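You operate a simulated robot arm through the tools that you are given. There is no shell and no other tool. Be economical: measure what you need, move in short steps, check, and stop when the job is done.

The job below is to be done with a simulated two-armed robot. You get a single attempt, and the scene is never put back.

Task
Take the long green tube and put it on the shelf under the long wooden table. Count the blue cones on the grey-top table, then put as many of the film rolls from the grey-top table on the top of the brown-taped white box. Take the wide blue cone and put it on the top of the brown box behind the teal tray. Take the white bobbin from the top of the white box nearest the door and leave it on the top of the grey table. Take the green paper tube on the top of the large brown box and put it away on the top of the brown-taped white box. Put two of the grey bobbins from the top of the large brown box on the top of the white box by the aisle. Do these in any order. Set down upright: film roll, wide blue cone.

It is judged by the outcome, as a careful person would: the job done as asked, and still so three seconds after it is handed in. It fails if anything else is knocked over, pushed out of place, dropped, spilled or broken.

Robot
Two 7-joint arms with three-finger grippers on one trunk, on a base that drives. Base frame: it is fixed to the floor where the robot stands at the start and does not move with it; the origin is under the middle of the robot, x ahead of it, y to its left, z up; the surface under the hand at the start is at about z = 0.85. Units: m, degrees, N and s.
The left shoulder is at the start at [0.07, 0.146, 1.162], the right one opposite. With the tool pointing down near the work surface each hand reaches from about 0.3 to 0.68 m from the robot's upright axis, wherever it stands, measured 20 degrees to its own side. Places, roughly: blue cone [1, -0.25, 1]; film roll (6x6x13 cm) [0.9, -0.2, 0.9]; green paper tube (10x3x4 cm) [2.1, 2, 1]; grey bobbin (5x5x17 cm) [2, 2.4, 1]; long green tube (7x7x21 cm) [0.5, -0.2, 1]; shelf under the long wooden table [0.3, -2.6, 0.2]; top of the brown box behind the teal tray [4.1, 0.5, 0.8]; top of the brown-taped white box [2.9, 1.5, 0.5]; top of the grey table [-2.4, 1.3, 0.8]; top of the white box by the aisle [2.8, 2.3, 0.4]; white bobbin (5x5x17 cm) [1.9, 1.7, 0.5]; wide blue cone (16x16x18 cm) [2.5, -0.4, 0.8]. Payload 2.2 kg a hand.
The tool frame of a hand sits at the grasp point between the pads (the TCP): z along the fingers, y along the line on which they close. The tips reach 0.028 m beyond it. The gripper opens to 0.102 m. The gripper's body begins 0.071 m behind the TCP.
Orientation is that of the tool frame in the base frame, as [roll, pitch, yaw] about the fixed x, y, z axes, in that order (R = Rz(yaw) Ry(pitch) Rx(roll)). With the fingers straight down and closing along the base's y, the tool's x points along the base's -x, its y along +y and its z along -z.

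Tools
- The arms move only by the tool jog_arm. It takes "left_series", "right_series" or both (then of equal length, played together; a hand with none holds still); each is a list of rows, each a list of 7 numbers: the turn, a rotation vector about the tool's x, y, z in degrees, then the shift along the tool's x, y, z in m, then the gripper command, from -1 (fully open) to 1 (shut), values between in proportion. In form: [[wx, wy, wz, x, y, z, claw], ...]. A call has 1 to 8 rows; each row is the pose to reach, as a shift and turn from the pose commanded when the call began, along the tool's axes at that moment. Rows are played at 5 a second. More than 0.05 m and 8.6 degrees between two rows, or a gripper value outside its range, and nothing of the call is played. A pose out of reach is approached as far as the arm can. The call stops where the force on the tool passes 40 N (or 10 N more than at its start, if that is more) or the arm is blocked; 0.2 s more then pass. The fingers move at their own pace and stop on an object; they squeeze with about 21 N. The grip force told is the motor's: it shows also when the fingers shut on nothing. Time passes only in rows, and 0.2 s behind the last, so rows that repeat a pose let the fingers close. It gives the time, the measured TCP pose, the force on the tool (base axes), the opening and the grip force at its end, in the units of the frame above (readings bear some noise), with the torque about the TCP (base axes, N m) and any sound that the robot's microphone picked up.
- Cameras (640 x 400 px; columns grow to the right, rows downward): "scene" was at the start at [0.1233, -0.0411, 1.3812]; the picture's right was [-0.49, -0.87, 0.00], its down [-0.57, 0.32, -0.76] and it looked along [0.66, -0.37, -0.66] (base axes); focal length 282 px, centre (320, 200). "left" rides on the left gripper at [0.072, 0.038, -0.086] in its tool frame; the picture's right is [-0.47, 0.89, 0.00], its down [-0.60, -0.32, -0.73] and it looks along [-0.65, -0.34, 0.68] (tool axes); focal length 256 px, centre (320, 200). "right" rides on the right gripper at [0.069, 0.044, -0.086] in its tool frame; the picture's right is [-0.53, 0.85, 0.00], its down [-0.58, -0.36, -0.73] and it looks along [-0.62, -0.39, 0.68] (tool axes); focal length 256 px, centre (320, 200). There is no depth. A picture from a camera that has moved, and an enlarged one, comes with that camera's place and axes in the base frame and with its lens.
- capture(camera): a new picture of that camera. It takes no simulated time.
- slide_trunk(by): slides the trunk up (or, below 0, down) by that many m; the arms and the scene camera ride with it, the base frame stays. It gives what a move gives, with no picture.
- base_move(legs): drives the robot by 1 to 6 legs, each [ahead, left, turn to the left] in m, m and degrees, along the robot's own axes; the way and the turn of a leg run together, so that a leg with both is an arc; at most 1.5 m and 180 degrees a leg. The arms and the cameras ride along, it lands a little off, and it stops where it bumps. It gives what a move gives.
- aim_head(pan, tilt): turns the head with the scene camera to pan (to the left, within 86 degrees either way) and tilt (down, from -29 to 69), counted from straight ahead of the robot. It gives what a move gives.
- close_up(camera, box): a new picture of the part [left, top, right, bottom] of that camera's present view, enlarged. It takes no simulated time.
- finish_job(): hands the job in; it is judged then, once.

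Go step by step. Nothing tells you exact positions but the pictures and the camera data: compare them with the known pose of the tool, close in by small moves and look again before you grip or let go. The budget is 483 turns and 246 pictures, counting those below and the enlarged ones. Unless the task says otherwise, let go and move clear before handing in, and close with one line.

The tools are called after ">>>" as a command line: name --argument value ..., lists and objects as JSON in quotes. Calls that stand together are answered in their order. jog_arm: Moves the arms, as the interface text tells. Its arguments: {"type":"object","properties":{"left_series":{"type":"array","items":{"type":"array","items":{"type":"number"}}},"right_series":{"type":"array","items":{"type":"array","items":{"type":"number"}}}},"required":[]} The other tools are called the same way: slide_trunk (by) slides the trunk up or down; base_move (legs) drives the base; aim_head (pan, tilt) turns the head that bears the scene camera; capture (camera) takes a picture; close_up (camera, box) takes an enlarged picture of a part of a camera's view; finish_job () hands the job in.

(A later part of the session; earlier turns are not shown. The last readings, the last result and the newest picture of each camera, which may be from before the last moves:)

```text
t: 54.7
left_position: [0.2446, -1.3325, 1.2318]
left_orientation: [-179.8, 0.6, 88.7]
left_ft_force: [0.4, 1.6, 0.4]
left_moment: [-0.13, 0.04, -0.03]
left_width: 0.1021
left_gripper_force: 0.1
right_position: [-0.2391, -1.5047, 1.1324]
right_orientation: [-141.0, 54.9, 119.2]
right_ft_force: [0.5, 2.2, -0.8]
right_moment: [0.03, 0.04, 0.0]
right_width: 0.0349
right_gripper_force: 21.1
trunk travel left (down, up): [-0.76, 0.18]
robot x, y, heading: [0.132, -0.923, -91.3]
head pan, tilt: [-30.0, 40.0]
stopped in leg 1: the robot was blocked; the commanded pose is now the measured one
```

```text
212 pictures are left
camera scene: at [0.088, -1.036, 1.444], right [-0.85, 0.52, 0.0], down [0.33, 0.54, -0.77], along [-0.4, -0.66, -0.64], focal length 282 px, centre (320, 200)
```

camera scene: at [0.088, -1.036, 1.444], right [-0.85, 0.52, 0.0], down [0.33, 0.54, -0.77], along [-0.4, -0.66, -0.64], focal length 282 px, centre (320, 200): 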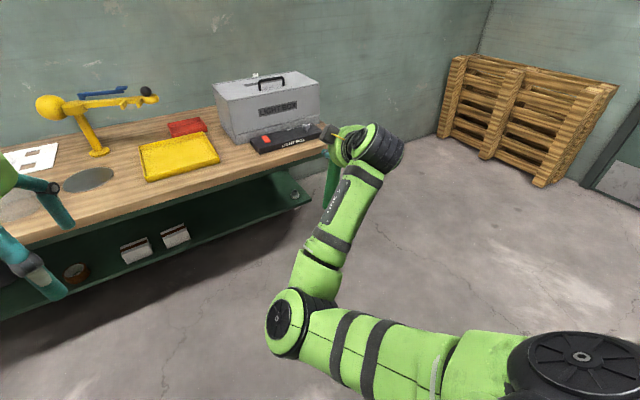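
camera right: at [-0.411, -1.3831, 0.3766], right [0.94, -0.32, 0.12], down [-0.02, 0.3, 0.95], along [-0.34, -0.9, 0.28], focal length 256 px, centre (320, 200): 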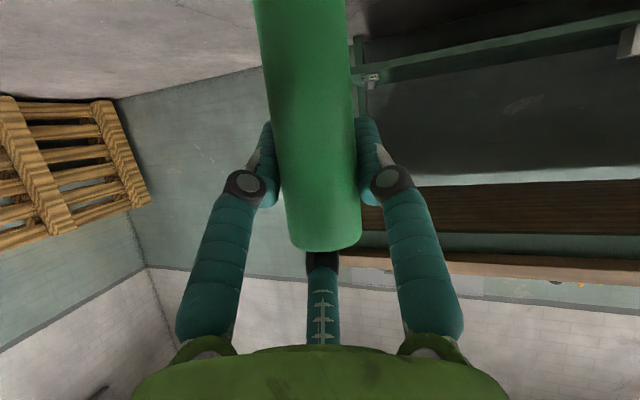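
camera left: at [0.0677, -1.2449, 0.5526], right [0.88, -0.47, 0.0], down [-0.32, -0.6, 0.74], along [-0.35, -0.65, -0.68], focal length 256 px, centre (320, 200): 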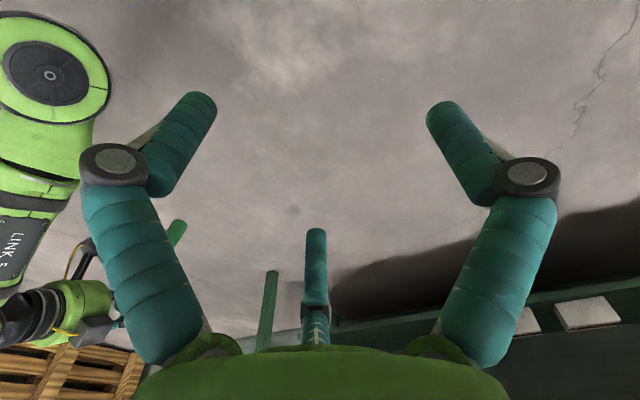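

I brushed against something on the left (likely the grey table's leg); I move forward away from it and then look back at the grey table.

>>> base_move --legs '[[0.3, 0, 1], [0, 0.05, 0]]'

>>> aim_head --pan 86 --tilt 30

>>> capture --camera "scene"

```text
t: 57.2
left_position: [0.2906, -1.6405, 1.2288]
left_orientation: [179.8, 0.0, 89.6]
left_ft_force: [-1.5, -0.4, -0.2]
left_moment: [0.02, -0.07, -0.02]
left_width: 0.102
left_gripper_force: 0.1
right_position: [-0.1882, -1.822, 1.1246]
right_orientation: [-142.1, 54.6, 119.4]
right_ft_force: [-1.6, -0.4, 0.4]
right_moment: [-0.01, -0.03, 0.05]
right_width: 0.0348
right_gripper_force: 20.9
trunk travel left (down, up): [-0.76, 0.18]
robot x, y, heading: [0.177, -1.2285, -90.4]
head pan, tilt: [-30.0, 40.0]
```

```text
t: 59.2
left_position: [0.2967, -1.6417, 1.2273]
left_orientation: [-179.9, 0.0, 89.7]
left_ft_force: [-0.1, -0.6, 0.1]
left_moment: [0.02, 0.0, 0.02]
left_width: 0.1019
left_gripper_force: 0.0
right_position: [-0.1833, -1.822, 1.1253]
right_orientation: [-141.6, 54.4, 119.8]
right_ft_force: [-0.2, -0.2, -0.8]
right_moment: [0.05, -0.05, -0.03]
right_width: 0.0351
right_gripper_force: 20.3
trunk travel left (down, up): [-0.76, 0.18]
robot x, y, heading: [0.1772, -1.2278, -90.2]
head pan, tilt: [85.9, 30.0]
```

```text
211 pictures are left
camera scene: at [0.2669, -1.2843, 1.4579], right [-0.08, -1.0, 0.0], down [-0.5, 0.04, -0.87], along [0.86, -0.07, -0.5], focal length 282 px, centre (320, 200)
```

scene: 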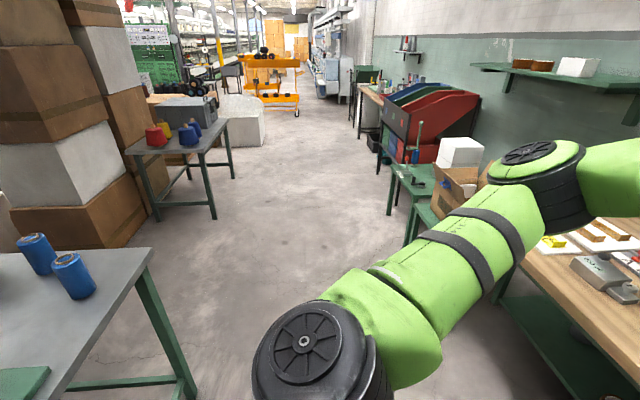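

>>> base_move --legs '[[0.31, 0, 0]]'

>>> aim_head --pan -25 --tilt 42

>>> capture --camera "scene"

>>> capture --camera "left"

```text
t: 61.3
left_position: [0.2943, -1.9514, 1.2275]
left_orientation: [-180.0, 0.1, 89.7]
left_ft_force: [0.2, 0.4, -0.5]
left_moment: [-0.03, -0.01, -0.01]
left_width: 0.1024
left_gripper_force: 0.0
right_position: [-0.1835, -2.1321, 1.1271]
right_orientation: [-141.5, 54.6, 119.8]
right_ft_force: [0.0, 0.2, -0.4]
right_moment: [-0.01, 0.0, 0.02]
right_width: 0.0349
right_gripper_force: 21.5
trunk travel left (down, up): [-0.76, 0.18]
robot x, y, heading: [0.1791, -1.5374, -90.3]
head pan, tilt: [85.9, 30.0]
```

```text
t: 63.2
left_position: [0.2945, -1.9537, 1.226]
left_orientation: [-180.0, 0.0, 89.7]
left_ft_force: [0.1, -0.2, 0.2]
left_moment: [-0.03, 0.01, -0.02]
left_width: 0.1018
left_gripper_force: 0.2
right_position: [-0.185, -2.1342, 1.125]
right_orientation: [-141.6, 54.4, 119.8]
right_ft_force: [0.1, -0.7, -0.9]
right_moment: [0.04, 0.03, -0.05]
right_width: 0.0348
right_gripper_force: 20.7
trunk travel left (down, up): [-0.76, 0.18]
robot x, y, heading: [0.1751, -1.5369, -90.1]
head pan, tilt: [-25.0, 42.0]
```

```text
210 pictures are left
camera scene: at [0.1396, -1.6644, 1.4396], right [-0.9, 0.43, 0.0], down [0.28, 0.61, -0.74], along [-0.32, -0.67, -0.67], focal length 282 px, centre (320, 200)
```

scene: 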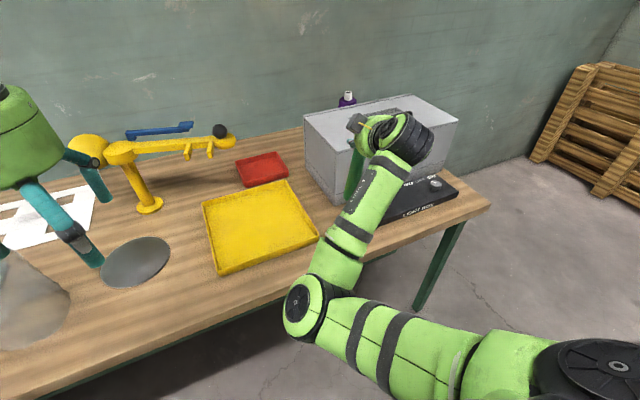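

```text
209 pictures are left
camera left: at [0.3336, -1.8814, 1.3123], right [0.88, -0.47, 0.0], down [-0.32, -0.6, 0.73], along [-0.34, -0.65, -0.68], focal length 256 px, centre (320, 200)
```

left: 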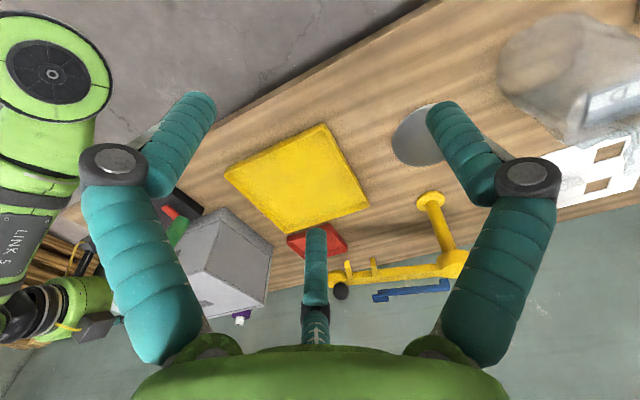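

The tabletop is about z 0.80 and the shelf z 0.25 (front at y -2.30), so the present grip (hand only 27° below horizontal) can go straight in. I back off, turn left 30° so the right arm leads, and tuck the left hand.

>>> base_move --legs '[[-0.3, 0, 0], [0, -0.45, 0], [-0.2, 0, 0], [0, 0, 30]]'

>>> jog_arm --left_series '[[0, 0, 0, 0.025, 0.04, 0, -1], [0, 0, 0, 0.05, 0.08, 0, -1], [0, 0, 0, 0.075, 0.12, 0, -1], [0, 0, 0, 0.1, 0.16, 0, -1], [0, 0, 0, 0.1, 0.2, 0, -1]]'

>>> slide_trunk --by -0.35

>>> capture --camera "right"

```text
t: 70.3
left_position: [0.031, -1.3347, 1.2275]
left_orientation: [-180.0, 0.0, 119.8]
left_ft_force: [0.2, 0.0, 0.4]
left_moment: [-0.01, 0.01, 0.0]
left_width: 0.102
left_gripper_force: 0.1
right_position: [-0.2941, -1.732, 1.124]
right_orientation: [-141.7, 54.5, 150.0]
right_ft_force: [-0.1, -0.3, 0.2]
right_moment: [-0.01, 0.0, 0.02]
right_width: 0.0347
right_gripper_force: 20.8
trunk travel left (down, up): [-0.76, 0.18]
robot x, y, heading: [-0.2794, -1.0336, -60.0]
head pan, tilt: [-25.0, 42.0]
```

```text
t: 71.5
left_position: [0.1563, -1.1446, 1.2265]
left_orientation: [-179.8, -0.1, 119.8]
left_ft_force: [0.4, -0.2, -1.6]
left_moment: [0.0, 0.0, -0.01]
left_width: 0.1022
left_gripper_force: 0.1
right_position: [-0.292, -1.7296, 1.1252]
right_orientation: [-141.6, 54.4, 149.9]
right_ft_force: [0.6, 0.2, 0.3]
right_moment: [0.0, -0.03, 0.01]
right_width: 0.0347
right_gripper_force: 20.6
trunk travel left (down, up): [-0.76, 0.18]
robot x, y, heading: [-0.2812, -1.0336, -60.0]
head pan, tilt: [-25.0, 42.0]
```

```text
t: 74.9
left_position: [0.1555, -1.145, 0.8773]
left_orientation: [180.0, 0.0, 119.8]
left_ft_force: [0.7, 0.7, 0.1]
left_moment: [-0.01, 0.03, -0.01]
left_width: 0.102
left_gripper_force: 0.1
right_position: [-0.2931, -1.7294, 0.7749]
right_orientation: [-141.7, 54.4, 149.9]
right_ft_force: [1.0, -0.3, -0.7]
right_moment: [-0.02, 0.0, 0.02]
right_width: 0.0346
right_gripper_force: 21.3
trunk travel left (down, up): [-0.41, 0.53]
robot x, y, heading: [-0.2802, -1.0344, -60.1]
head pan, tilt: [-25.0, 42.0]
```

```text
208 pictures are left
camera right: at [-0.3122, -1.6182, 0.7422], right [0.97, 0.2, 0.13], down [-0.19, 0.3, 0.93], along [0.15, -0.93, 0.33], focal length 256 px, centre (320, 200)
```

right: 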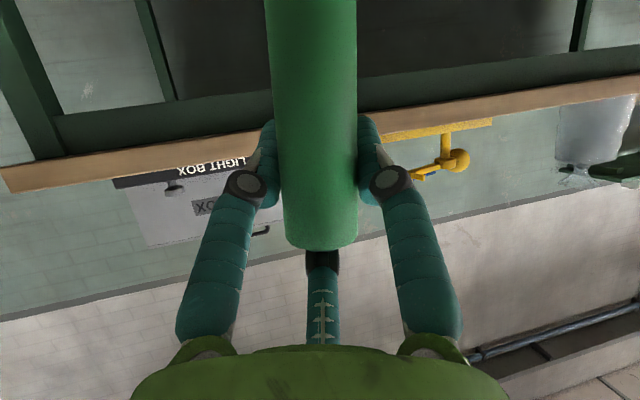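

>>> jog_arm --right_series '[[0.4, 3.7, -3.5, 0, 0, 0, 0.85]]'

>>> slide_trunk --by -0.31

>>> aim_head --pan -30 --tilt 20

>>> capture --camera "scene"

>>> capture --camera "right"

```text
t: 75.3
left_position: [0.1543, -1.1452, 0.8768]
left_orientation: [-180.0, -0.1, 119.8]
left_ft_force: [0.6, 0.7, -0.2]
left_moment: [0.0, 0.04, 0.04]
left_width: 0.1021
left_gripper_force: 0.2
right_position: [-0.2982, -1.732, 0.7761]
right_orientation: [-140.0, 48.9, 150.6]
right_ft_force: [-0.1, 0.7, -0.8]
right_moment: [-0.01, 0.01, 0.03]
right_width: 0.0348
right_gripper_force: 21.3
trunk travel left (down, up): [-0.41, 0.53]
robot x, y, heading: [-0.2826, -1.0356, -60.1]
head pan, tilt: [-25.0, 42.0]
```

```text
t: 78.4
left_position: [0.1553, -1.1452, 0.567]
left_orientation: [180.0, 0.0, 119.8]
left_ft_force: [0.0, 0.2, 0.5]
left_moment: [-0.01, -0.05, -0.02]
left_width: 0.102
left_gripper_force: 0.1
right_position: [-0.2987, -1.7312, 0.4667]
right_orientation: [-140.2, 49.2, 150.5]
right_ft_force: [-0.1, -0.7, -0.8]
right_moment: [0.04, 0.0, -0.03]
right_width: 0.0347
right_gripper_force: 21.0
trunk travel left (down, up): [-0.1, 0.84]
robot x, y, heading: [-0.284, -1.0357, -59.9]
head pan, tilt: [-25.0, 42.0]
```

```text
t: 79.2
left_position: [0.1544, -1.1464, 0.5673]
left_orientation: [-179.9, 0.0, 119.8]
left_ft_force: [-0.2, 0.0, 0.4]
left_moment: [-0.01, 0.0, -0.03]
left_width: 0.1022
left_gripper_force: 0.1
right_position: [-0.2999, -1.7314, 0.4648]
right_orientation: [-140.1, 49.0, 150.5]
right_ft_force: [0.3, 0.5, 0.2]
right_moment: [-0.02, 0.02, 0.0]
right_width: 0.0349
right_gripper_force: 20.5
trunk travel left (down, up): [-0.1, 0.84]
robot x, y, heading: [-0.2811, -1.0339, -60.1]
head pan, tilt: [-30.0, 20.0]
```

```text
207 pictures are left
camera scene: at [-0.2558, -1.1711, 0.8139], right [-1.0, 0.0, 0.0], down [0.0, 0.34, -0.94], along [0.0, -0.94, -0.34], focal length 282 px, centre (320, 200)
```

scene: 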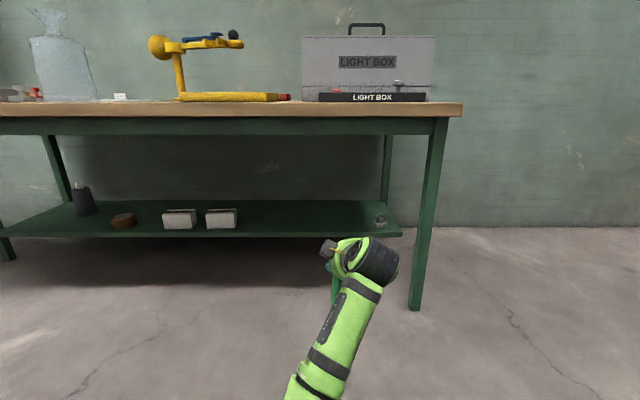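

```text
206 pictures are left
camera right: at [-0.3197, -1.6184, 0.4384], right [0.98, 0.19, 0.05], down [-0.1, 0.27, 0.96], along [0.17, -0.94, 0.29], focal length 256 px, centre (320, 200)
```

right: 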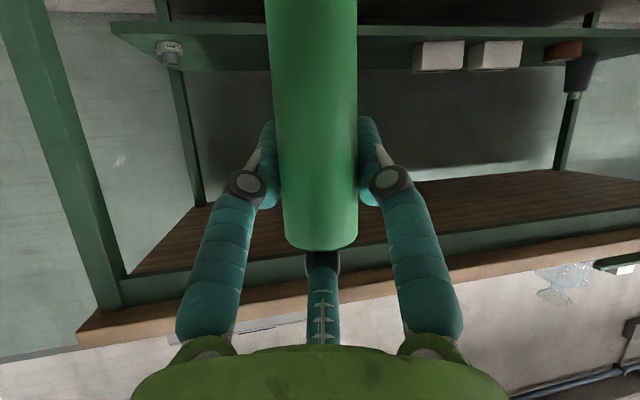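

The tube is plumb and the free shelf gap is centred near x -0.19. I raise 2 cm and drive in most of the way.

>>> slide_trunk --by 0.02

>>> base_move --legs '[[0.46, -0.174, 0]]'

>>> capture --camera "scene"

>>> capture --camera "right"

```text
t: 79.9
left_position: [0.1549, -1.1454, 0.5868]
left_orientation: [-179.9, 0.0, 119.8]
left_ft_force: [0.0, 0.4, -0.1]
left_moment: [0.0, -0.04, -0.03]
left_width: 0.1018
left_gripper_force: 0.1
right_position: [-0.2994, -1.7308, 0.4871]
right_orientation: [-140.2, 49.2, 150.5]
right_ft_force: [0.5, 1.5, -1.1]
right_moment: [-0.04, 0.0, 0.01]
right_width: 0.0349
right_gripper_force: 21.1
trunk travel left (down, up): [-0.12, 0.82]
robot x, y, heading: [-0.2809, -1.0351, -60.1]
head pan, tilt: [-30.0, 20.0]
```

```text
t: 82.8
left_position: [0.2291, -1.6197, 0.5883]
left_orientation: [-179.9, 0.0, 120.2]
left_ft_force: [-0.5, -0.6, 0.3]
left_moment: [0.02, 0.01, -0.01]
left_width: 0.1019
left_gripper_force: 0.0
right_position: [-0.2202, -2.2084, 0.4868]
right_orientation: [-140.2, 49.2, 150.8]
right_ft_force: [0.1, -1.4, -0.4]
right_moment: [-0.01, -0.03, 0.0]
right_width: 0.0349
right_gripper_force: 21.1
trunk travel left (down, up): [-0.12, 0.82]
robot x, y, heading: [-0.2023, -1.5114, -59.6]
head pan, tilt: [-30.0, 20.0]
```

```text
205 pictures are left
camera scene: at [-0.1804, -1.6476, 0.834], right [-1.0, -0.01, 0.0], down [0.0, 0.34, -0.94], along [0.0, -0.94, -0.34], focal length 282 px, centre (320, 200)
```

scene: 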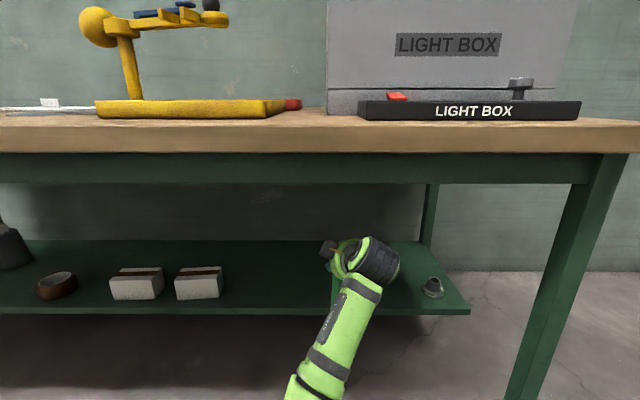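

```text
204 pictures are left
camera right: at [-0.2415, -2.0953, 0.4586], right [0.98, 0.2, 0.05], down [-0.1, 0.27, 0.96], along [0.17, -0.94, 0.29], focal length 256 px, centre (320, 200)
```

right: 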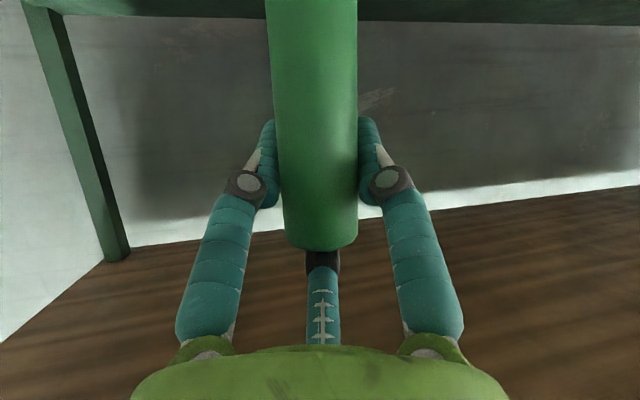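

>>> base_move --legs '[[0.174, -0.079, 0]]'

>>> capture --camera "scene"

```text
t: 84.3
left_position: [0.25, -1.8057, 0.5867]
left_orientation: [-180.0, 0.0, 120.2]
left_ft_force: [0.5, -0.7, -0.6]
left_moment: [0.0, -0.04, 0.02]
left_width: 0.1022
left_gripper_force: 0.0
right_position: [-0.2001, -2.3963, 0.4859]
right_orientation: [-140.1, 49.1, 150.9]
right_ft_force: [0.1, -0.3, -0.3]
right_moment: [-0.01, 0.0, -0.01]
right_width: 0.0347
right_gripper_force: 20.5
trunk travel left (down, up): [-0.12, 0.82]
robot x, y, heading: [-0.1852, -1.6985, -59.5]
head pan, tilt: [-30.0, 20.0]
```

```text
203 pictures are left
camera scene: at [-0.1602, -1.8347, 0.834], right [-1.0, -0.01, 0.0], down [0.0, 0.34, -0.94], along [0.01, -0.94, -0.34], focal length 282 px, centre (320, 200)
```

scene: 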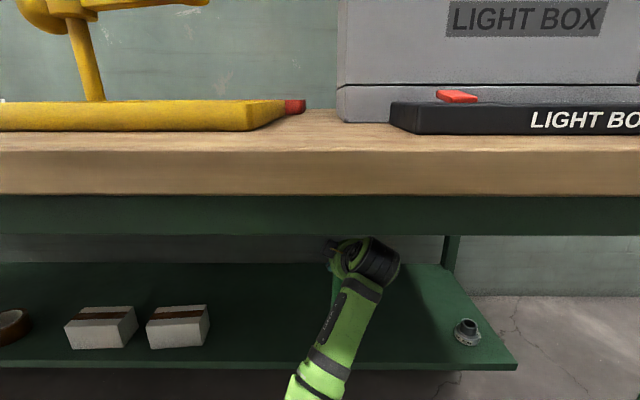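

>>> slide_trunk --by -0.035

>>> slide_trunk --by -0.008

>>> capture --camera "left"

```text
t: 85.1
left_position: [0.2489, -1.8048, 0.5521]
left_orientation: [-180.0, 0.1, 120.4]
left_ft_force: [0.0, -0.3, 0.3]
left_moment: [0.0, 0.03, 0.01]
left_width: 0.102
left_gripper_force: 0.1
right_position: [-0.2007, -2.3956, 0.4523]
right_orientation: [-140.0, 49.2, 150.8]
right_ft_force: [0.6, -0.1, -0.5]
right_moment: [0.01, -0.02, 0.02]
right_width: 0.0349
right_gripper_force: 21.0
trunk travel left (down, up): [-0.085, 0.855]
robot x, y, heading: [-0.1867, -1.6983, -59.6]
head pan, tilt: [-30.0, 20.0]
```

```text
t: 85.7
left_position: [0.2504, -1.8062, 0.5437]
left_orientation: [179.9, 0.0, 120.4]
left_ft_force: [1.0, 0.3, -0.5]
left_moment: [-0.06, 0.01, 0.02]
left_width: 0.1019
left_gripper_force: 0.1
right_position: [-0.2004, -2.3956, 0.4442]
right_orientation: [-140.0, 49.2, 150.8]
right_ft_force: [-0.5, 0.0, -0.7]
right_moment: [0.01, 0.03, 0.02]
right_width: 0.0345
right_gripper_force: 20.8
trunk travel left (down, up): [-0.077, 0.863]
robot x, y, heading: [-0.1847, -1.6983, -59.3]
head pan, tilt: [-30.0, 20.0]
```

```text
202 pictures are left
camera left: at [0.2472, -1.7244, 0.6297], right [1.0, 0.05, 0.0], down [0.03, -0.68, 0.73], along [0.03, -0.73, -0.68], focal length 256 px, centre (320, 200)
```

left: 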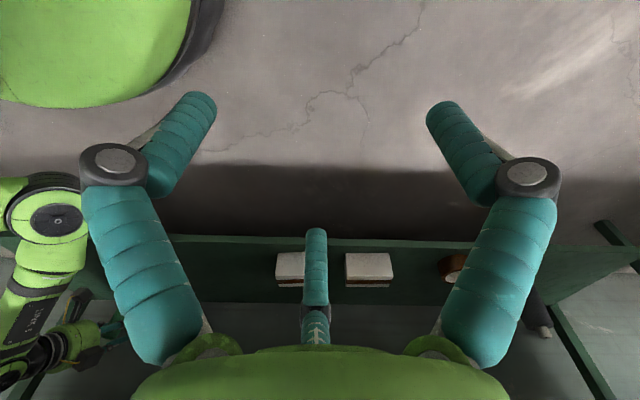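

>>> slide_trunk --by -0.006

>>> slide_trunk --by -0.006

>>> close_up --camera "scene" --box '[260, 220, 460, 345]'

```text
t: 86.2
left_position: [0.2499, -1.8056, 0.5396]
left_orientation: [179.8, 0.0, 120.3]
left_ft_force: [-0.9, -0.5, -0.2]
left_moment: [0.01, -0.03, -0.03]
left_width: 0.1019
left_gripper_force: 0.0
right_position: [-0.1999, -2.3966, 0.4374]
right_orientation: [-140.1, 49.1, 150.8]
right_ft_force: [0.2, 0.8, -0.7]
right_moment: [-0.02, 0.0, -0.01]
right_width: 0.0347
right_gripper_force: 21.4
trunk travel left (down, up): [-0.071, 0.869]
robot x, y, heading: [-0.1884, -1.6974, -59.5]
head pan, tilt: [-30.0, 20.0]
```

```text
t: 86.8
left_position: [0.2492, -1.8066, 0.5322]
left_orientation: [-179.9, 0.0, 120.3]
left_ft_force: [-0.3, 0.5, -0.1]
left_moment: [-0.01, 0.01, 0.0]
left_width: 0.1019
left_gripper_force: 0.0
right_position: [-0.2009, -2.3961, 0.4309]
right_orientation: [-140.1, 49.1, 150.9]
right_ft_force: [0.1, 0.9, -1.2]
right_moment: [0.0, -0.01, -0.02]
right_width: 0.0347
right_gripper_force: 21.0
trunk travel left (down, up): [-0.065, 0.875]
robot x, y, heading: [-0.1821, -1.6967, -59.8]
head pan, tilt: [-30.0, 20.0]
```

```text
3.20 times, centred on (360, 282) of scene
camera zoom: at [-0.1602, -1.8346, 0.779], right [-1.0, -0.01, 0.0], down [0.0, 0.34, -0.94], along [0.01, -0.94, -0.34], focal length 901 px, centre (192, -64)
```

zoom: 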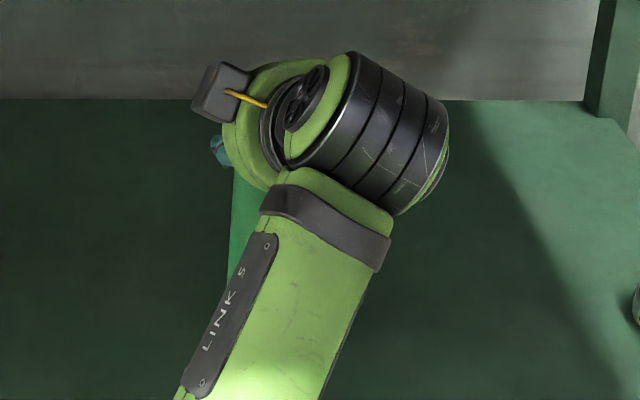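

>>> slide_trunk --by -0.006

>>> slide_trunk --by -0.006

>>> capture --camera "right"

```text
t: 87.3
left_position: [0.2501, -1.8063, 0.5267]
left_orientation: [179.9, 0.0, 120.2]
left_ft_force: [-0.2, 0.0, 0.2]
left_moment: [0.0, -0.03, 0.02]
left_width: 0.102
left_gripper_force: 0.0
right_position: [-0.2006, -2.3973, 0.4268]
right_orientation: [-140.2, 49.1, 150.9]
right_ft_force: [0.5, -0.5, -0.2]
right_moment: [0.03, 0.03, -0.01]
right_width: 0.035
right_gripper_force: 21.0
trunk travel left (down, up): [-0.059, 0.881]
robot x, y, heading: [-0.1897, -1.6972, -59.7]
head pan, tilt: [-30.0, 20.0]
```

```text
t: 87.9
left_position: [0.2504, -1.8062, 0.5187]
left_orientation: [180.0, -0.1, 120.3]
left_ft_force: [0.5, -0.6, 0.3]
left_moment: [0.01, 0.01, -0.03]
left_width: 0.1019
left_gripper_force: 0.1
right_position: [-0.1999, -2.396, 0.42]
right_orientation: [-140.0, 49.1, 150.9]
right_ft_force: [-0.6, 0.2, -0.2]
right_moment: [0.01, -0.01, 0.0]
right_width: 0.0346
right_gripper_force: 20.8
trunk travel left (down, up): [-0.053, 0.887]
robot x, y, heading: [-0.1882, -1.6991, -59.9]
head pan, tilt: [-30.0, 20.0]
```

```text
200 pictures are left
camera right: at [-0.2214, -2.2829, 0.3919], right [0.98, 0.2, 0.05], down [-0.1, 0.27, 0.96], along [0.18, -0.94, 0.29], focal length 256 px, centre (320, 200)
```

right: 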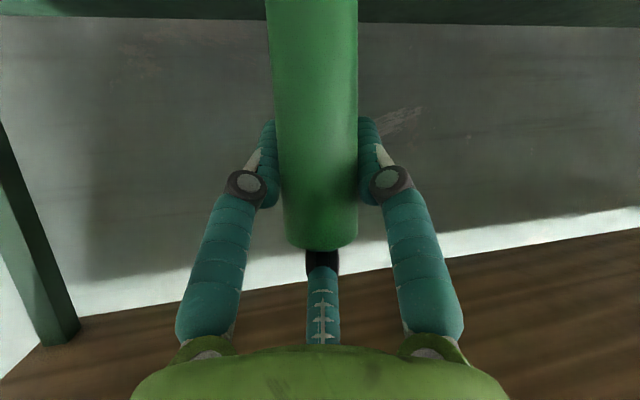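

>>> slide_trunk --by -0.006

>>> slide_trunk --by -0.006

>>> slide_trunk --by -0.006

```text
t: 88.4
left_position: [0.2501, -1.8047, 0.5153]
left_orientation: [-180.0, 0.1, 120.4]
left_ft_force: [-1.2, -0.9, -0.4]
left_moment: [0.02, 0.01, 0.03]
left_width: 0.1018
left_gripper_force: 0.1
right_position: [-0.2004, -2.3956, 0.4156]
right_orientation: [-139.8, 49.4, 151.3]
right_ft_force: [-0.7, 1.3, 7.0]
right_moment: [0.27, 0.13, 0.0]
right_width: 0.0348
right_gripper_force: 21.0
trunk travel left (down, up): [-0.047, 0.893]
robot x, y, heading: [-0.1837, -1.7023, -59.8]
head pan, tilt: [-30.0, 20.0]
```

```text
t: 89.0
left_position: [0.2502, -1.8046, 0.5087]
left_orientation: [-179.8, 0.2, 120.3]
left_ft_force: [0.3, 0.4, -0.7]
left_moment: [-0.05, 0.01, 0.03]
left_width: 0.1018
left_gripper_force: 0.0
right_position: [-0.1989, -2.3958, 0.4157]
right_orientation: [-138.8, 49.8, 151.9]
right_ft_force: [-0.9, -1.8, 25.2]
right_moment: [0.04, 0.06, -0.01]
right_width: 0.0351
right_gripper_force: 21.3
trunk travel left (down, up): [-0.041, 0.899]
robot x, y, heading: [-0.1857, -1.6967, -59.5]
head pan, tilt: [-30.0, 20.0]
```

```text
t: 89.5
left_position: [0.2497, -1.8028, 0.5027]
left_orientation: [-179.8, 0.3, 120.3]
left_ft_force: [-0.9, -0.4, 0.7]
left_moment: [0.01, -0.02, 0.01]
left_width: 0.102
left_gripper_force: 0.1
right_position: [-0.1993, -2.3954, 0.4109]
right_orientation: [-138.5, 49.7, 152.1]
right_ft_force: [-0.3, 1.2, 30.0]
right_moment: [0.51, 0.18, -0.02]
right_width: 0.0383
right_gripper_force: 21.1
trunk travel left (down, up): [-0.035, 0.905]
robot x, y, heading: [-0.1857, -1.7002, -59.5]
head pan, tilt: [-30.0, 20.0]
```

Contact with the shelf is clear. I relax the pressing, then open.

>>> slide_trunk --by 0.01

>>> capture --camera "right"

```text
t: 90.1
left_position: [0.2498, -1.8062, 0.5125]
left_orientation: [-179.9, -0.1, 120.3]
left_ft_force: [-0.4, 0.3, -0.4]
left_moment: [0.02, 0.01, 0.0]
left_width: 0.1018
left_gripper_force: 0.1
right_position: [-0.2003, -2.3957, 0.4105]
right_orientation: [-140.3, 49.0, 150.6]
right_ft_force: [-0.2, -1.3, 6.0]
right_moment: [-0.24, -0.05, 0.02]
right_width: 0.0383
right_gripper_force: 21.2
trunk travel left (down, up): [-0.045, 0.895]
robot x, y, heading: [-0.1839, -1.6971, -59.5]
head pan, tilt: [-30.0, 20.0]
```

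```text
199 pictures are left
camera right: at [-0.2217, -2.2825, 0.383], right [0.98, 0.2, 0.05], down [-0.1, 0.27, 0.96], along [0.17, -0.94, 0.28], focal length 256 px, centre (320, 200)
```

right: 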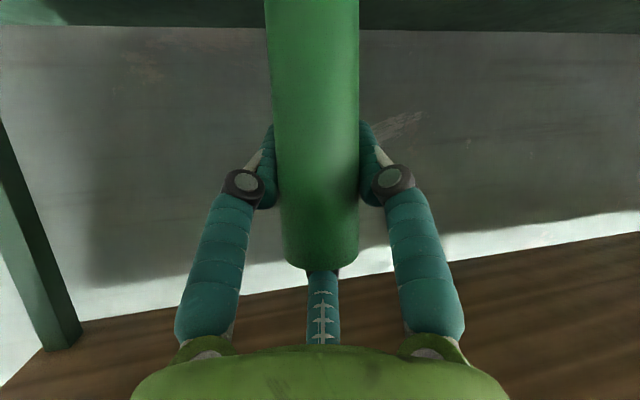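

>>> jog_arm --right_series '[[0, 0, 0, 0, 0, 0, 0.1], [0, 0, 0, 0, 0, 0, -0.2], [0, 0, 0, 0, 0, 0, -0.5], [0, 0, 0, 0, 0, 0, -0.7], [0, 0, 0, 0, 0, 0, -0.7]]'

>>> capture --camera "right"

```text
t: 91.3
left_position: [0.2494, -1.8059, 0.5122]
left_orientation: [180.0, 0.0, 120.4]
left_ft_force: [0.0, 0.1, 0.4]
left_moment: [0.02, 0.02, -0.02]
left_width: 0.102
left_gripper_force: 0.1
right_position: [-0.2006, -2.3956, 0.4109]
right_orientation: [-140.0, 49.2, 151.1]
right_ft_force: [0.5, 0.4, -0.6]
right_moment: [-0.03, 0.03, -0.01]
right_width: 0.0867
right_gripper_force: 0.0
trunk travel left (down, up): [-0.045, 0.895]
robot x, y, heading: [-0.1885, -1.6999, -59.7]
head pan, tilt: [-30.0, 20.0]
```

```text
198 pictures are left
camera right: at [-0.2214, -2.2828, 0.3837], right [0.98, 0.2, 0.05], down [-0.1, 0.27, 0.96], along [0.18, -0.94, 0.29], focal length 256 px, centre (320, 200)
```

right: 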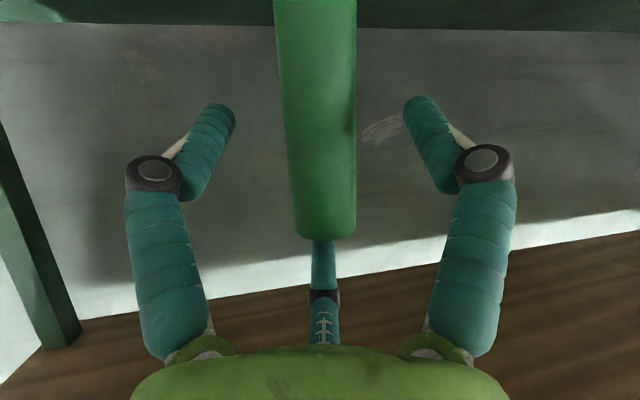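

The tube stands on the shelf. I retreat along the hand's direction.

>>> base_move --legs '[[-0.286, 0.089, 0]]'

>>> capture --camera "scene"

```text
t: 93.3
left_position: [0.1835, -1.5123, 0.5129]
left_orientation: [-179.7, 0.0, 120.8]
left_ft_force: [0.4, -0.1, 0.3]
left_moment: [0.0, -0.03, 0.01]
left_width: 0.102
left_gripper_force: 0.0
right_position: [-0.2631, -2.1039, 0.4123]
right_orientation: [-140.1, 49.0, 151.3]
right_ft_force: [-0.5, 0.0, 0.2]
right_moment: [0.0, 0.01, -0.01]
right_width: 0.0864
right_gripper_force: 0.1
trunk travel left (down, up): [-0.045, 0.895]
robot x, y, heading: [-0.2539, -1.4123, -59.2]
head pan, tilt: [-30.0, 20.0]
```

```text
197 pictures are left
camera scene: at [-0.2272, -1.5438, 0.759], right [-1.0, -0.01, 0.0], down [0.0, 0.34, -0.94], along [0.01, -0.94, -0.34], focal length 282 px, centre (320, 200)
```

scene: 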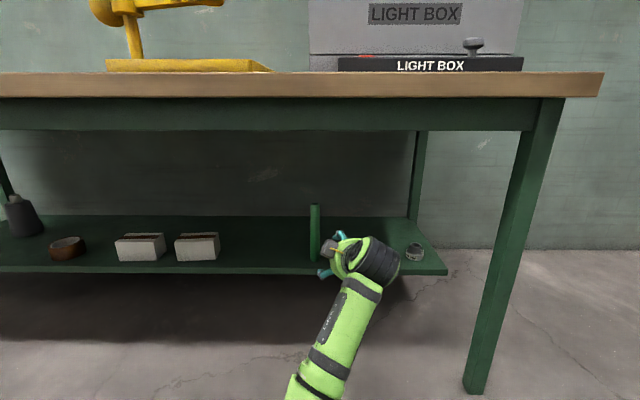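

The tube is standing on the shelf. Next the film rolls: back off, raise the trunk, and bring the right hand back to pointing down.

>>> base_move --legs '[[-0.35, 0, 0]]'

>>> slide_trunk --by 0.4

>>> slide_trunk --by 0.3

>>> jog_arm --right_series '[[-2.9, 6.8, 1.3, 0, 0, 0, -1], [-5.9, 13.7, 2.6, 0, 0, 0, -1], [-8.9, 20.6, 4.0, 0, 0, 0, -1], [-11.8, 27.5, 5.3, 0, 0, 0, -1], [-14.8, 34.4, 6.7, 0, 0, 0, -1], [-17.8, 41.2, 8.0, 0, 0, 0, -1], [-20.7, 48.1, 9.3, 0, 0, 0, -1], [-23.7, 55, 10.7, 0, 0, 0, -1]]'

```text
t: 95.6
left_position: [0.0035, -1.2113, 0.5118]
left_orientation: [-179.9, 0.0, 120.6]
left_ft_force: [-0.2, 0.2, -0.1]
left_moment: [0.02, -0.02, 0.04]
left_width: 0.1021
left_gripper_force: 0.1
right_position: [-0.443, -1.8055, 0.4117]
right_orientation: [-140.2, 49.1, 151.2]
right_ft_force: [-0.8, -0.8, 0.3]
right_moment: [-0.03, -0.01, 0.01]
right_width: 0.0868
right_gripper_force: 0.1
trunk travel left (down, up): [-0.045, 0.895]
robot x, y, heading: [-0.4325, -1.1044, -59.4]
head pan, tilt: [-30.0, 20.0]
```

```text
t: 99.4
left_position: [0.0033, -1.2122, 0.9123]
left_orientation: [-179.9, 0.0, 120.6]
left_ft_force: [0.3, -0.8, -0.2]
left_moment: [0.01, -0.01, 0.03]
left_width: 0.1021
left_gripper_force: 0.0
right_position: [-0.4435, -1.8044, 0.8125]
right_orientation: [-139.9, 49.2, 151.2]
right_ft_force: [0.0, 0.1, 0.6]
right_moment: [-0.01, -0.01, 0.0]
right_width: 0.0867
right_gripper_force: 0.1
trunk travel left (down, up): [-0.445, 0.495]
robot x, y, heading: [-0.4345, -1.1067, -59.2]
head pan, tilt: [-30.0, 20.0]
```

```text
t: 102.4
left_position: [0.0045, -1.2128, 1.2113]
left_orientation: [-179.8, 0.1, 120.6]
left_ft_force: [0.0, 0.6, -0.1]
left_moment: [0.01, 0.01, -0.01]
left_width: 0.102
left_gripper_force: 0.1
right_position: [-0.4437, -1.8043, 1.1115]
right_orientation: [-140.0, 49.1, 151.2]
right_ft_force: [1.1, -0.2, -0.8]
right_moment: [0.0, 0.02, -0.02]
right_width: 0.0865
right_gripper_force: 0.1
trunk travel left (down, up): [-0.745, 0.195]
robot x, y, heading: [-0.4321, -1.1009, -59.3]
head pan, tilt: [-30.0, 20.0]
```

```text
t: 104.2
left_position: [0.0031, -1.2125, 1.2131]
left_orientation: [180.0, 0.0, 120.7]
left_ft_force: [-1.0, -0.5, 0.7]
left_moment: [0.01, -0.03, -0.02]
left_width: 0.1021
left_gripper_force: 0.1
right_position: [-0.4458, -1.8046, 1.1112]
right_orientation: [179.8, 0.1, 120.5]
right_ft_force: [0.0, -0.1, -0.2]
right_moment: [0.05, -0.01, 0.0]
right_width: 0.1021
right_gripper_force: 0.1
trunk travel left (down, up): [-0.745, 0.195]
robot x, y, heading: [-0.435, -1.102, -59.2]
head pan, tilt: [-30.0, 20.0]
```

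>>> base_move --legs '[[0, 0, 59.2], [1.41, -0.18, 0], [0, 0, 90]]'

>>> aim_head --pan 0 --tilt 45

>>> capture --camera "scene"

```text
t: 117.9
left_position: [0.673, -0.9718, 1.2124]
left_orientation: [-179.9, 0.0, -89.8]
left_ft_force: [0.9, -1.2, -0.6]
left_moment: [-0.01, 0.0, 0.01]
left_width: 0.102
left_gripper_force: 0.0
right_position: [1.3593, -0.6891, 1.1114]
right_orientation: [179.9, 0.2, -89.8]
right_ft_force: [0.4, 0.2, -0.5]
right_moment: [-0.02, -0.01, 0.0]
right_width: 0.1023
right_gripper_force: 0.0
trunk travel left (down, up): [-0.745, 0.195]
robot x, y, heading: [0.9989, -1.2839, 90.5]
head pan, tilt: [-30.0, 20.0]
```

```text
t: 118.8
left_position: [0.6728, -0.9723, 1.2108]
left_orientation: [-179.9, 0.0, -89.7]
left_ft_force: [-0.3, -0.6, 0.2]
left_moment: [-0.02, 0.0, 0.0]
left_width: 0.1021
left_gripper_force: 0.2
right_position: [1.3584, -0.6875, 1.1114]
right_orientation: [179.8, 0.2, -89.8]
right_ft_force: [-0.7, 0.5, 0.2]
right_moment: [0.03, 0.01, -0.01]
right_width: 0.102
right_gripper_force: 0.0
trunk travel left (down, up): [-0.745, 0.195]
robot x, y, heading: [0.9968, -1.285, 90.5]
head pan, tilt: [0.0, 45.0]
```

```text
196 pictures are left
camera scene: at [0.995, -1.1527, 1.4204], right [1.0, 0.0, 0.0], down [0.0, -0.71, -0.71], along [0.0, 0.71, -0.71], focal length 282 px, centre (320, 200)
```

scene: 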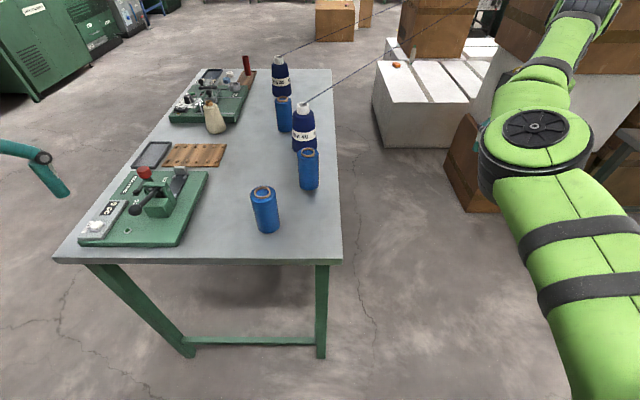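

Clear view: rolls at about C (0.864,-0.682) and B (0.964,-0.545), third roll between the cones, two cones confirmed. I move closer and bring the left hand over roll C.

>>> base_move --legs '[[0.12, 0, -0.5]]'

>>> jog_arm --left_series '[[0, 0, 0, -0.03, -0.034, 0, -1], [0, 0, 0, -0.06, -0.068, 0, -1], [0, 0, 0, -0.09, -0.102, 0, -1], [0, 0, 0, -0.12, -0.136, 0, -1], [0, 0, 0, -0.15, -0.17, 0, -1], [0, 0, 0, -0.17, -0.19, 0, -1]]'

>>> capture --camera "left"

>>> capture --camera "scene"

```text
t: 120.1
left_position: [0.6755, -0.8517, 1.2132]
left_orientation: [-179.9, 0.1, -90.3]
left_ft_force: [-0.7, -0.4, 0.6]
left_moment: [-0.02, -0.03, -0.04]
left_width: 0.102
left_gripper_force: 0.0
right_position: [1.3646, -0.573, 1.1115]
right_orientation: [179.9, 0.2, -90.3]
right_ft_force: [-0.4, -0.3, 0.2]
right_moment: [0.0, -0.01, 0.02]
right_width: 0.1018
right_gripper_force: 0.1
trunk travel left (down, up): [-0.745, 0.195]
robot x, y, heading: [0.9946, -1.1625, 89.8]
head pan, tilt: [0.0, 45.0]
```

```text
t: 121.5
left_position: [0.8686, -0.6826, 1.2105]
left_orientation: [-180.0, -0.1, -90.2]
left_ft_force: [-0.7, 0.4, 0.1]
left_moment: [0.02, 0.02, -0.01]
left_width: 0.102
left_gripper_force: 0.1
right_position: [1.3645, -0.5703, 1.1114]
right_orientation: [179.9, 0.1, -90.4]
right_ft_force: [0.7, 0.9, 0.3]
right_moment: [-0.01, -0.02, 0.01]
right_width: 0.1019
right_gripper_force: 0.1
trunk travel left (down, up): [-0.745, 0.195]
robot x, y, heading: [0.9969, -1.1592, 89.7]
head pan, tilt: [0.0, 45.0]
```

```text
195 pictures are left
camera left: at [0.8305, -0.7544, 1.2966], right [-0.88, 0.47, 0.0], down [0.32, 0.6, 0.73], along [0.34, 0.65, -0.68], focal length 256 px, centre (320, 200)
```

left: 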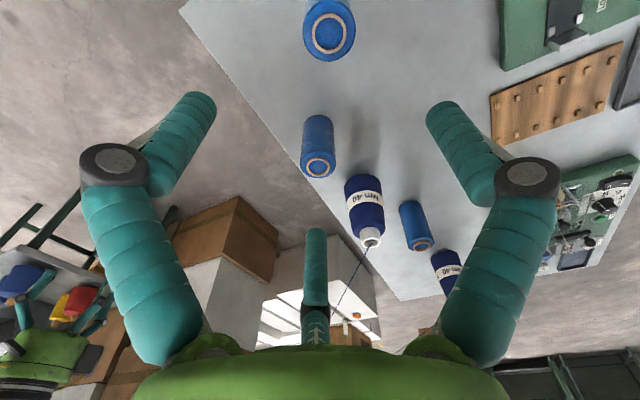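

```text
194 pictures are left
camera scene: at [0.997, -1.0321, 1.4203], right [1.0, 0.0, 0.0], down [0.0, -0.71, -0.71], along [0.0, 0.71, -0.71], focal length 282 px, centre (320, 200)
```

scene: 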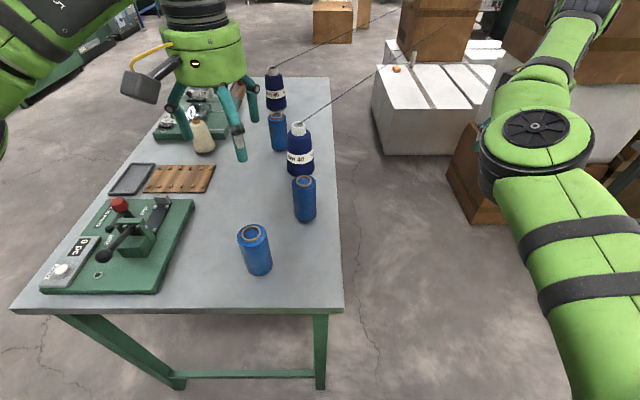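

>>> jog_arm --left_series '[[0, 0, 0, 0, 0.007, 0.045, -1], [0, 0, 0, 0, 0.007, 0.09, -1], [0, 0, 0, 0, 0.007, 0.135, -1], [0, 0, 0, 0, 0.007, 0.18, -1]]'

>>> capture --camera "left"

>>> close_up --camera "scene" --box '[160, 150, 360, 300]'

```text
t: 122.5
left_position: [0.8601, -0.6807, 1.0333]
left_orientation: [-179.9, 0.0, -90.3]
left_ft_force: [-1.1, 0.4, -1.4]
left_moment: [0.0, -0.01, 0.01]
left_width: 0.102
left_gripper_force: 0.0
right_position: [1.3635, -0.5707, 1.1105]
right_orientation: [179.9, 0.1, -90.3]
right_ft_force: [-0.2, 0.0, 0.2]
right_moment: [-0.03, 0.0, 0.04]
right_width: 0.102
right_gripper_force: 0.1
trunk travel left (down, up): [-0.745, 0.195]
robot x, y, heading: [0.9952, -1.164, 90.0]
head pan, tilt: [0.0, 45.0]
```

```text
193 pictures are left
camera left: at [0.8209, -0.7535, 1.1185], right [-0.88, 0.47, 0.0], down [0.32, 0.6, 0.73], along [0.34, 0.65, -0.68], focal length 256 px, centre (320, 200)
```

left: 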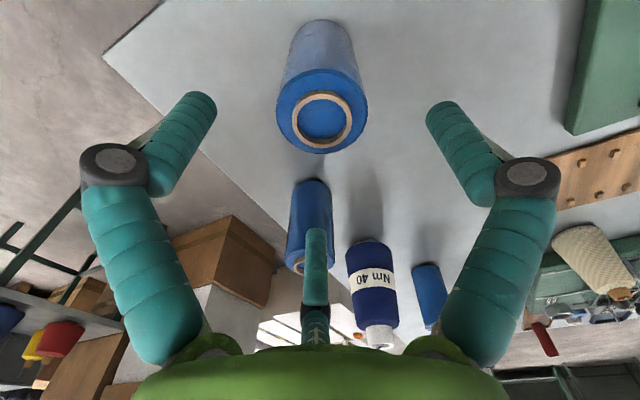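

```text
2.67 times, centred on (260, 225) of scene
camera zoom: at [0.9951, -1.0318, 1.4203], right [1.0, 0.0, 0.0], down [0.0, -0.71, -0.71], along [0.0, 0.71, -0.71], focal length 751 px, centre (480, 133)
```

zoom: 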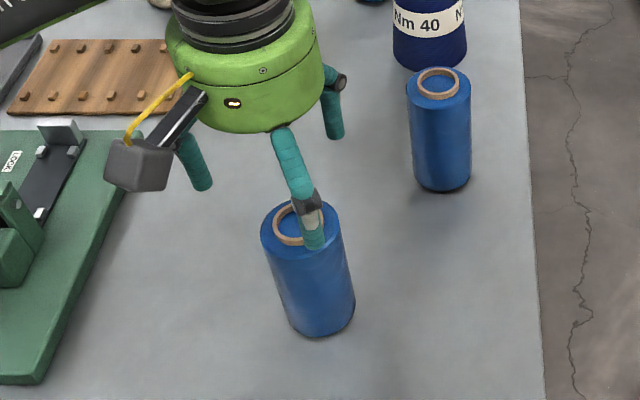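

>>> jog_arm --left_series '[[0, 0, 0, 0, -0.002, 0.035, -1], [0, 0, 0, 0, -0.002, 0.07, -1], [0, 0, 0, 0, -0.002, 0.103, -1], [0, 0, 0, 0, -0.002, 0.103, 0], [0, 0, 0, 0, -0.002, 0.103, 0.4], [0, 0, 0, 0, -0.002, 0.103, 0.5], [0, 0, 0, 0, -0.002, 0.103, 0.5]]'

>>> capture --camera "left"

```text
t: 124.1
left_position: [0.8615, -0.6807, 0.9299]
left_orientation: [-180.0, 0.1, -90.3]
left_ft_force: [-0.5, 3.3, 5.9]
left_moment: [0.25, -0.11, 0.06]
left_width: 0.0588
left_gripper_force: 21.1
right_position: [1.3638, -0.5717, 1.1121]
right_orientation: [179.9, 0.2, -90.4]
right_ft_force: [-0.4, 0.0, 0.1]
right_moment: [0.0, -0.03, -0.02]
right_width: 0.102
right_gripper_force: 0.1
trunk travel left (down, up): [-0.745, 0.195]
robot x, y, heading: [0.9983, -1.1614, 89.8]
head pan, tilt: [0.0, 45.0]
```

```text
191 pictures are left
camera left: at [0.8239, -0.753, 1.0154], right [-0.88, 0.47, 0.0], down [0.32, 0.6, 0.73], along [0.34, 0.65, -0.68], focal length 256 px, centre (320, 200)
```

left: 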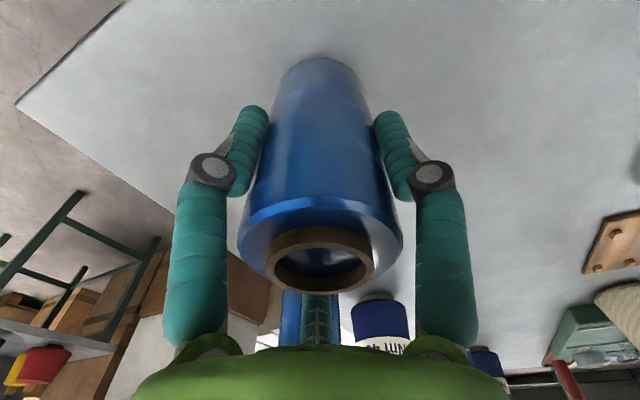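

Roll C is held. Lift it and bring the right hand over roll B.

>>> jog_arm --left_series '[[0, 0, 0, 0, 0, -0.04, 0.6], [0, 0, 0, 0, 0, -0.08, 0.6], [0, 0, 0, 0, 0, -0.12, 0.6], [0, 0, 0, 0.02, 0.02, -0.16, 0.6], [0, 0, 0, 0.04, 0.05, -0.19, 0.6], [0, 0, 0, 0.06, 0.09, -0.2, 0.6], [0, 0, 0, 0.06, 0.12, -0.2, 0.6]]'

>>> jog_arm --right_series '[[0, 0, 0, 0, 0.05, -0.01, -1], [0, 0, 0, 0, 0.1, -0.02, -1], [0, 0, 0, 0, 0.15, -0.03, -1], [0, 0, 0, 0, 0.2, -0.03, -1], [0, 0, 0, 0, 0.25, -0.03, -1], [0, 0, 0, -0.01, 0.295, -0.03, -1], [0, 0, 0, -0.03, 0.335, -0.03, -1]]'

>>> capture --camera "right"

>>> capture --camera "scene"

```text
t: 125.7
left_position: [0.7382, -0.7393, 1.128]
left_orientation: [-180.0, -0.1, -90.4]
left_ft_force: [0.4, 0.2, -2.4]
left_moment: [-0.02, 0.01, 0.01]
left_width: 0.0586
left_gripper_force: 20.9
right_position: [1.363, -0.571, 1.1122]
right_orientation: [179.9, 0.1, -90.2]
right_ft_force: [0.5, -0.3, -0.5]
right_moment: [-0.04, -0.05, 0.01]
right_width: 0.102
right_gripper_force: 0.2
trunk travel left (down, up): [-0.745, 0.195]
robot x, y, heading: [0.996, -1.1611, 90.0]
head pan, tilt: [0.0, 45.0]
```

```text
refused: row 1 steps farther than a row can; nothing moved
```

```text
190 pictures are left
camera right: at [1.319, -0.6404, 1.1979], right [-0.84, 0.54, 0.0], down [0.37, 0.57, 0.73], along [0.39, 0.62, -0.68], focal length 256 px, centre (320, 200)
```

right: 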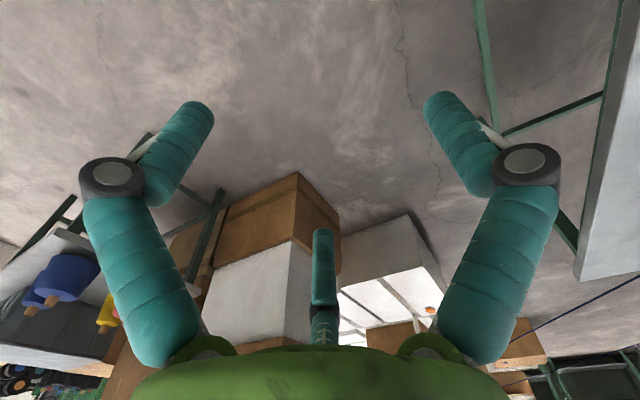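

```text
189 pictures are left
camera scene: at [0.9945, -1.0327, 1.4203], right [1.0, 0.0, 0.0], down [0.0, -0.71, -0.71], along [0.0, 0.71, -0.71], focal length 282 px, centre (320, 200)
```

scene: 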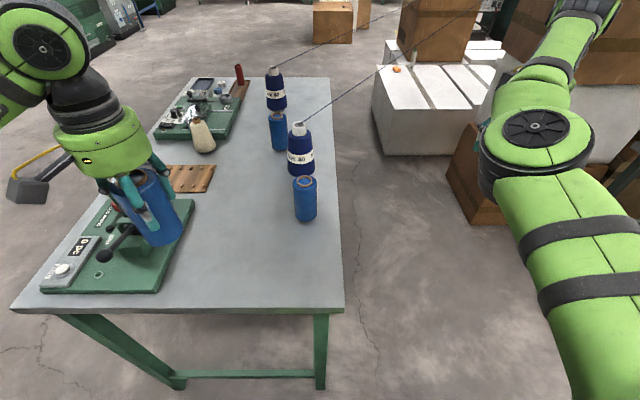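

>>> jog_arm --right_series '[[0, 0, 0, -0.005, 0.048, -0.005, -1], [0, 0, 0, -0.01, 0.096, -0.01, -1], [0, 0, 0, -0.015, 0.144, -0.015, -1], [0, 0, 0, -0.02, 0.192, -0.02, -1], [0, 0, 0, -0.025, 0.24, -0.02, -1], [0, 0, 0, -0.03, 0.288, -0.02, -1], [0, 0, 0, -0.035, 0.336, -0.02, -1], [0, 0, 0, -0.04, 0.384, -0.02, -1]]'

>>> capture --camera "right"

```text
t: 127.5
left_position: [0.7409, -0.7412, 1.1289]
left_orientation: [-179.9, 0.0, -90.3]
left_ft_force: [-0.2, -0.1, -3.3]
left_moment: [0.01, -0.02, 0.0]
left_width: 0.0588
left_gripper_force: 20.9
right_position: [1.1237, -0.5449, 1.1314]
right_orientation: [179.9, 0.2, -90.3]
right_ft_force: [0.3, 0.4, -0.9]
right_moment: [0.01, 0.01, 0.01]
right_width: 0.1018
right_gripper_force: 0.2
right hand out of reach, approached as far as the arm can: row 6, 7, 8
trunk travel left (down, up): [-0.745, 0.195]
robot x, y, heading: [0.9951, -1.1612, 89.9]
head pan, tilt: [0.0, 45.0]
```

```text
188 pictures are left
camera right: at [1.0795, -0.6135, 1.2168], right [-0.84, 0.54, 0.0], down [0.37, 0.57, 0.73], along [0.39, 0.62, -0.68], focal length 256 px, centre (320, 200)
```

right: 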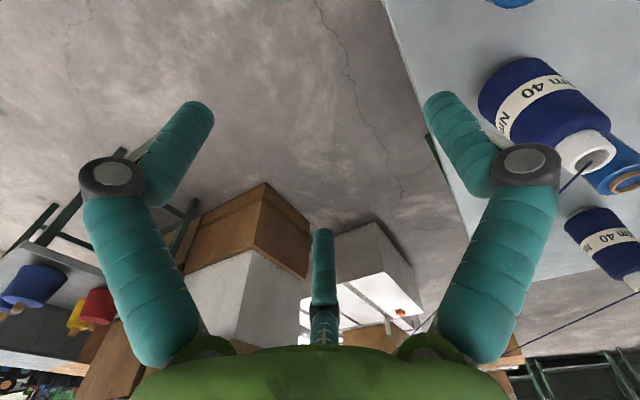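

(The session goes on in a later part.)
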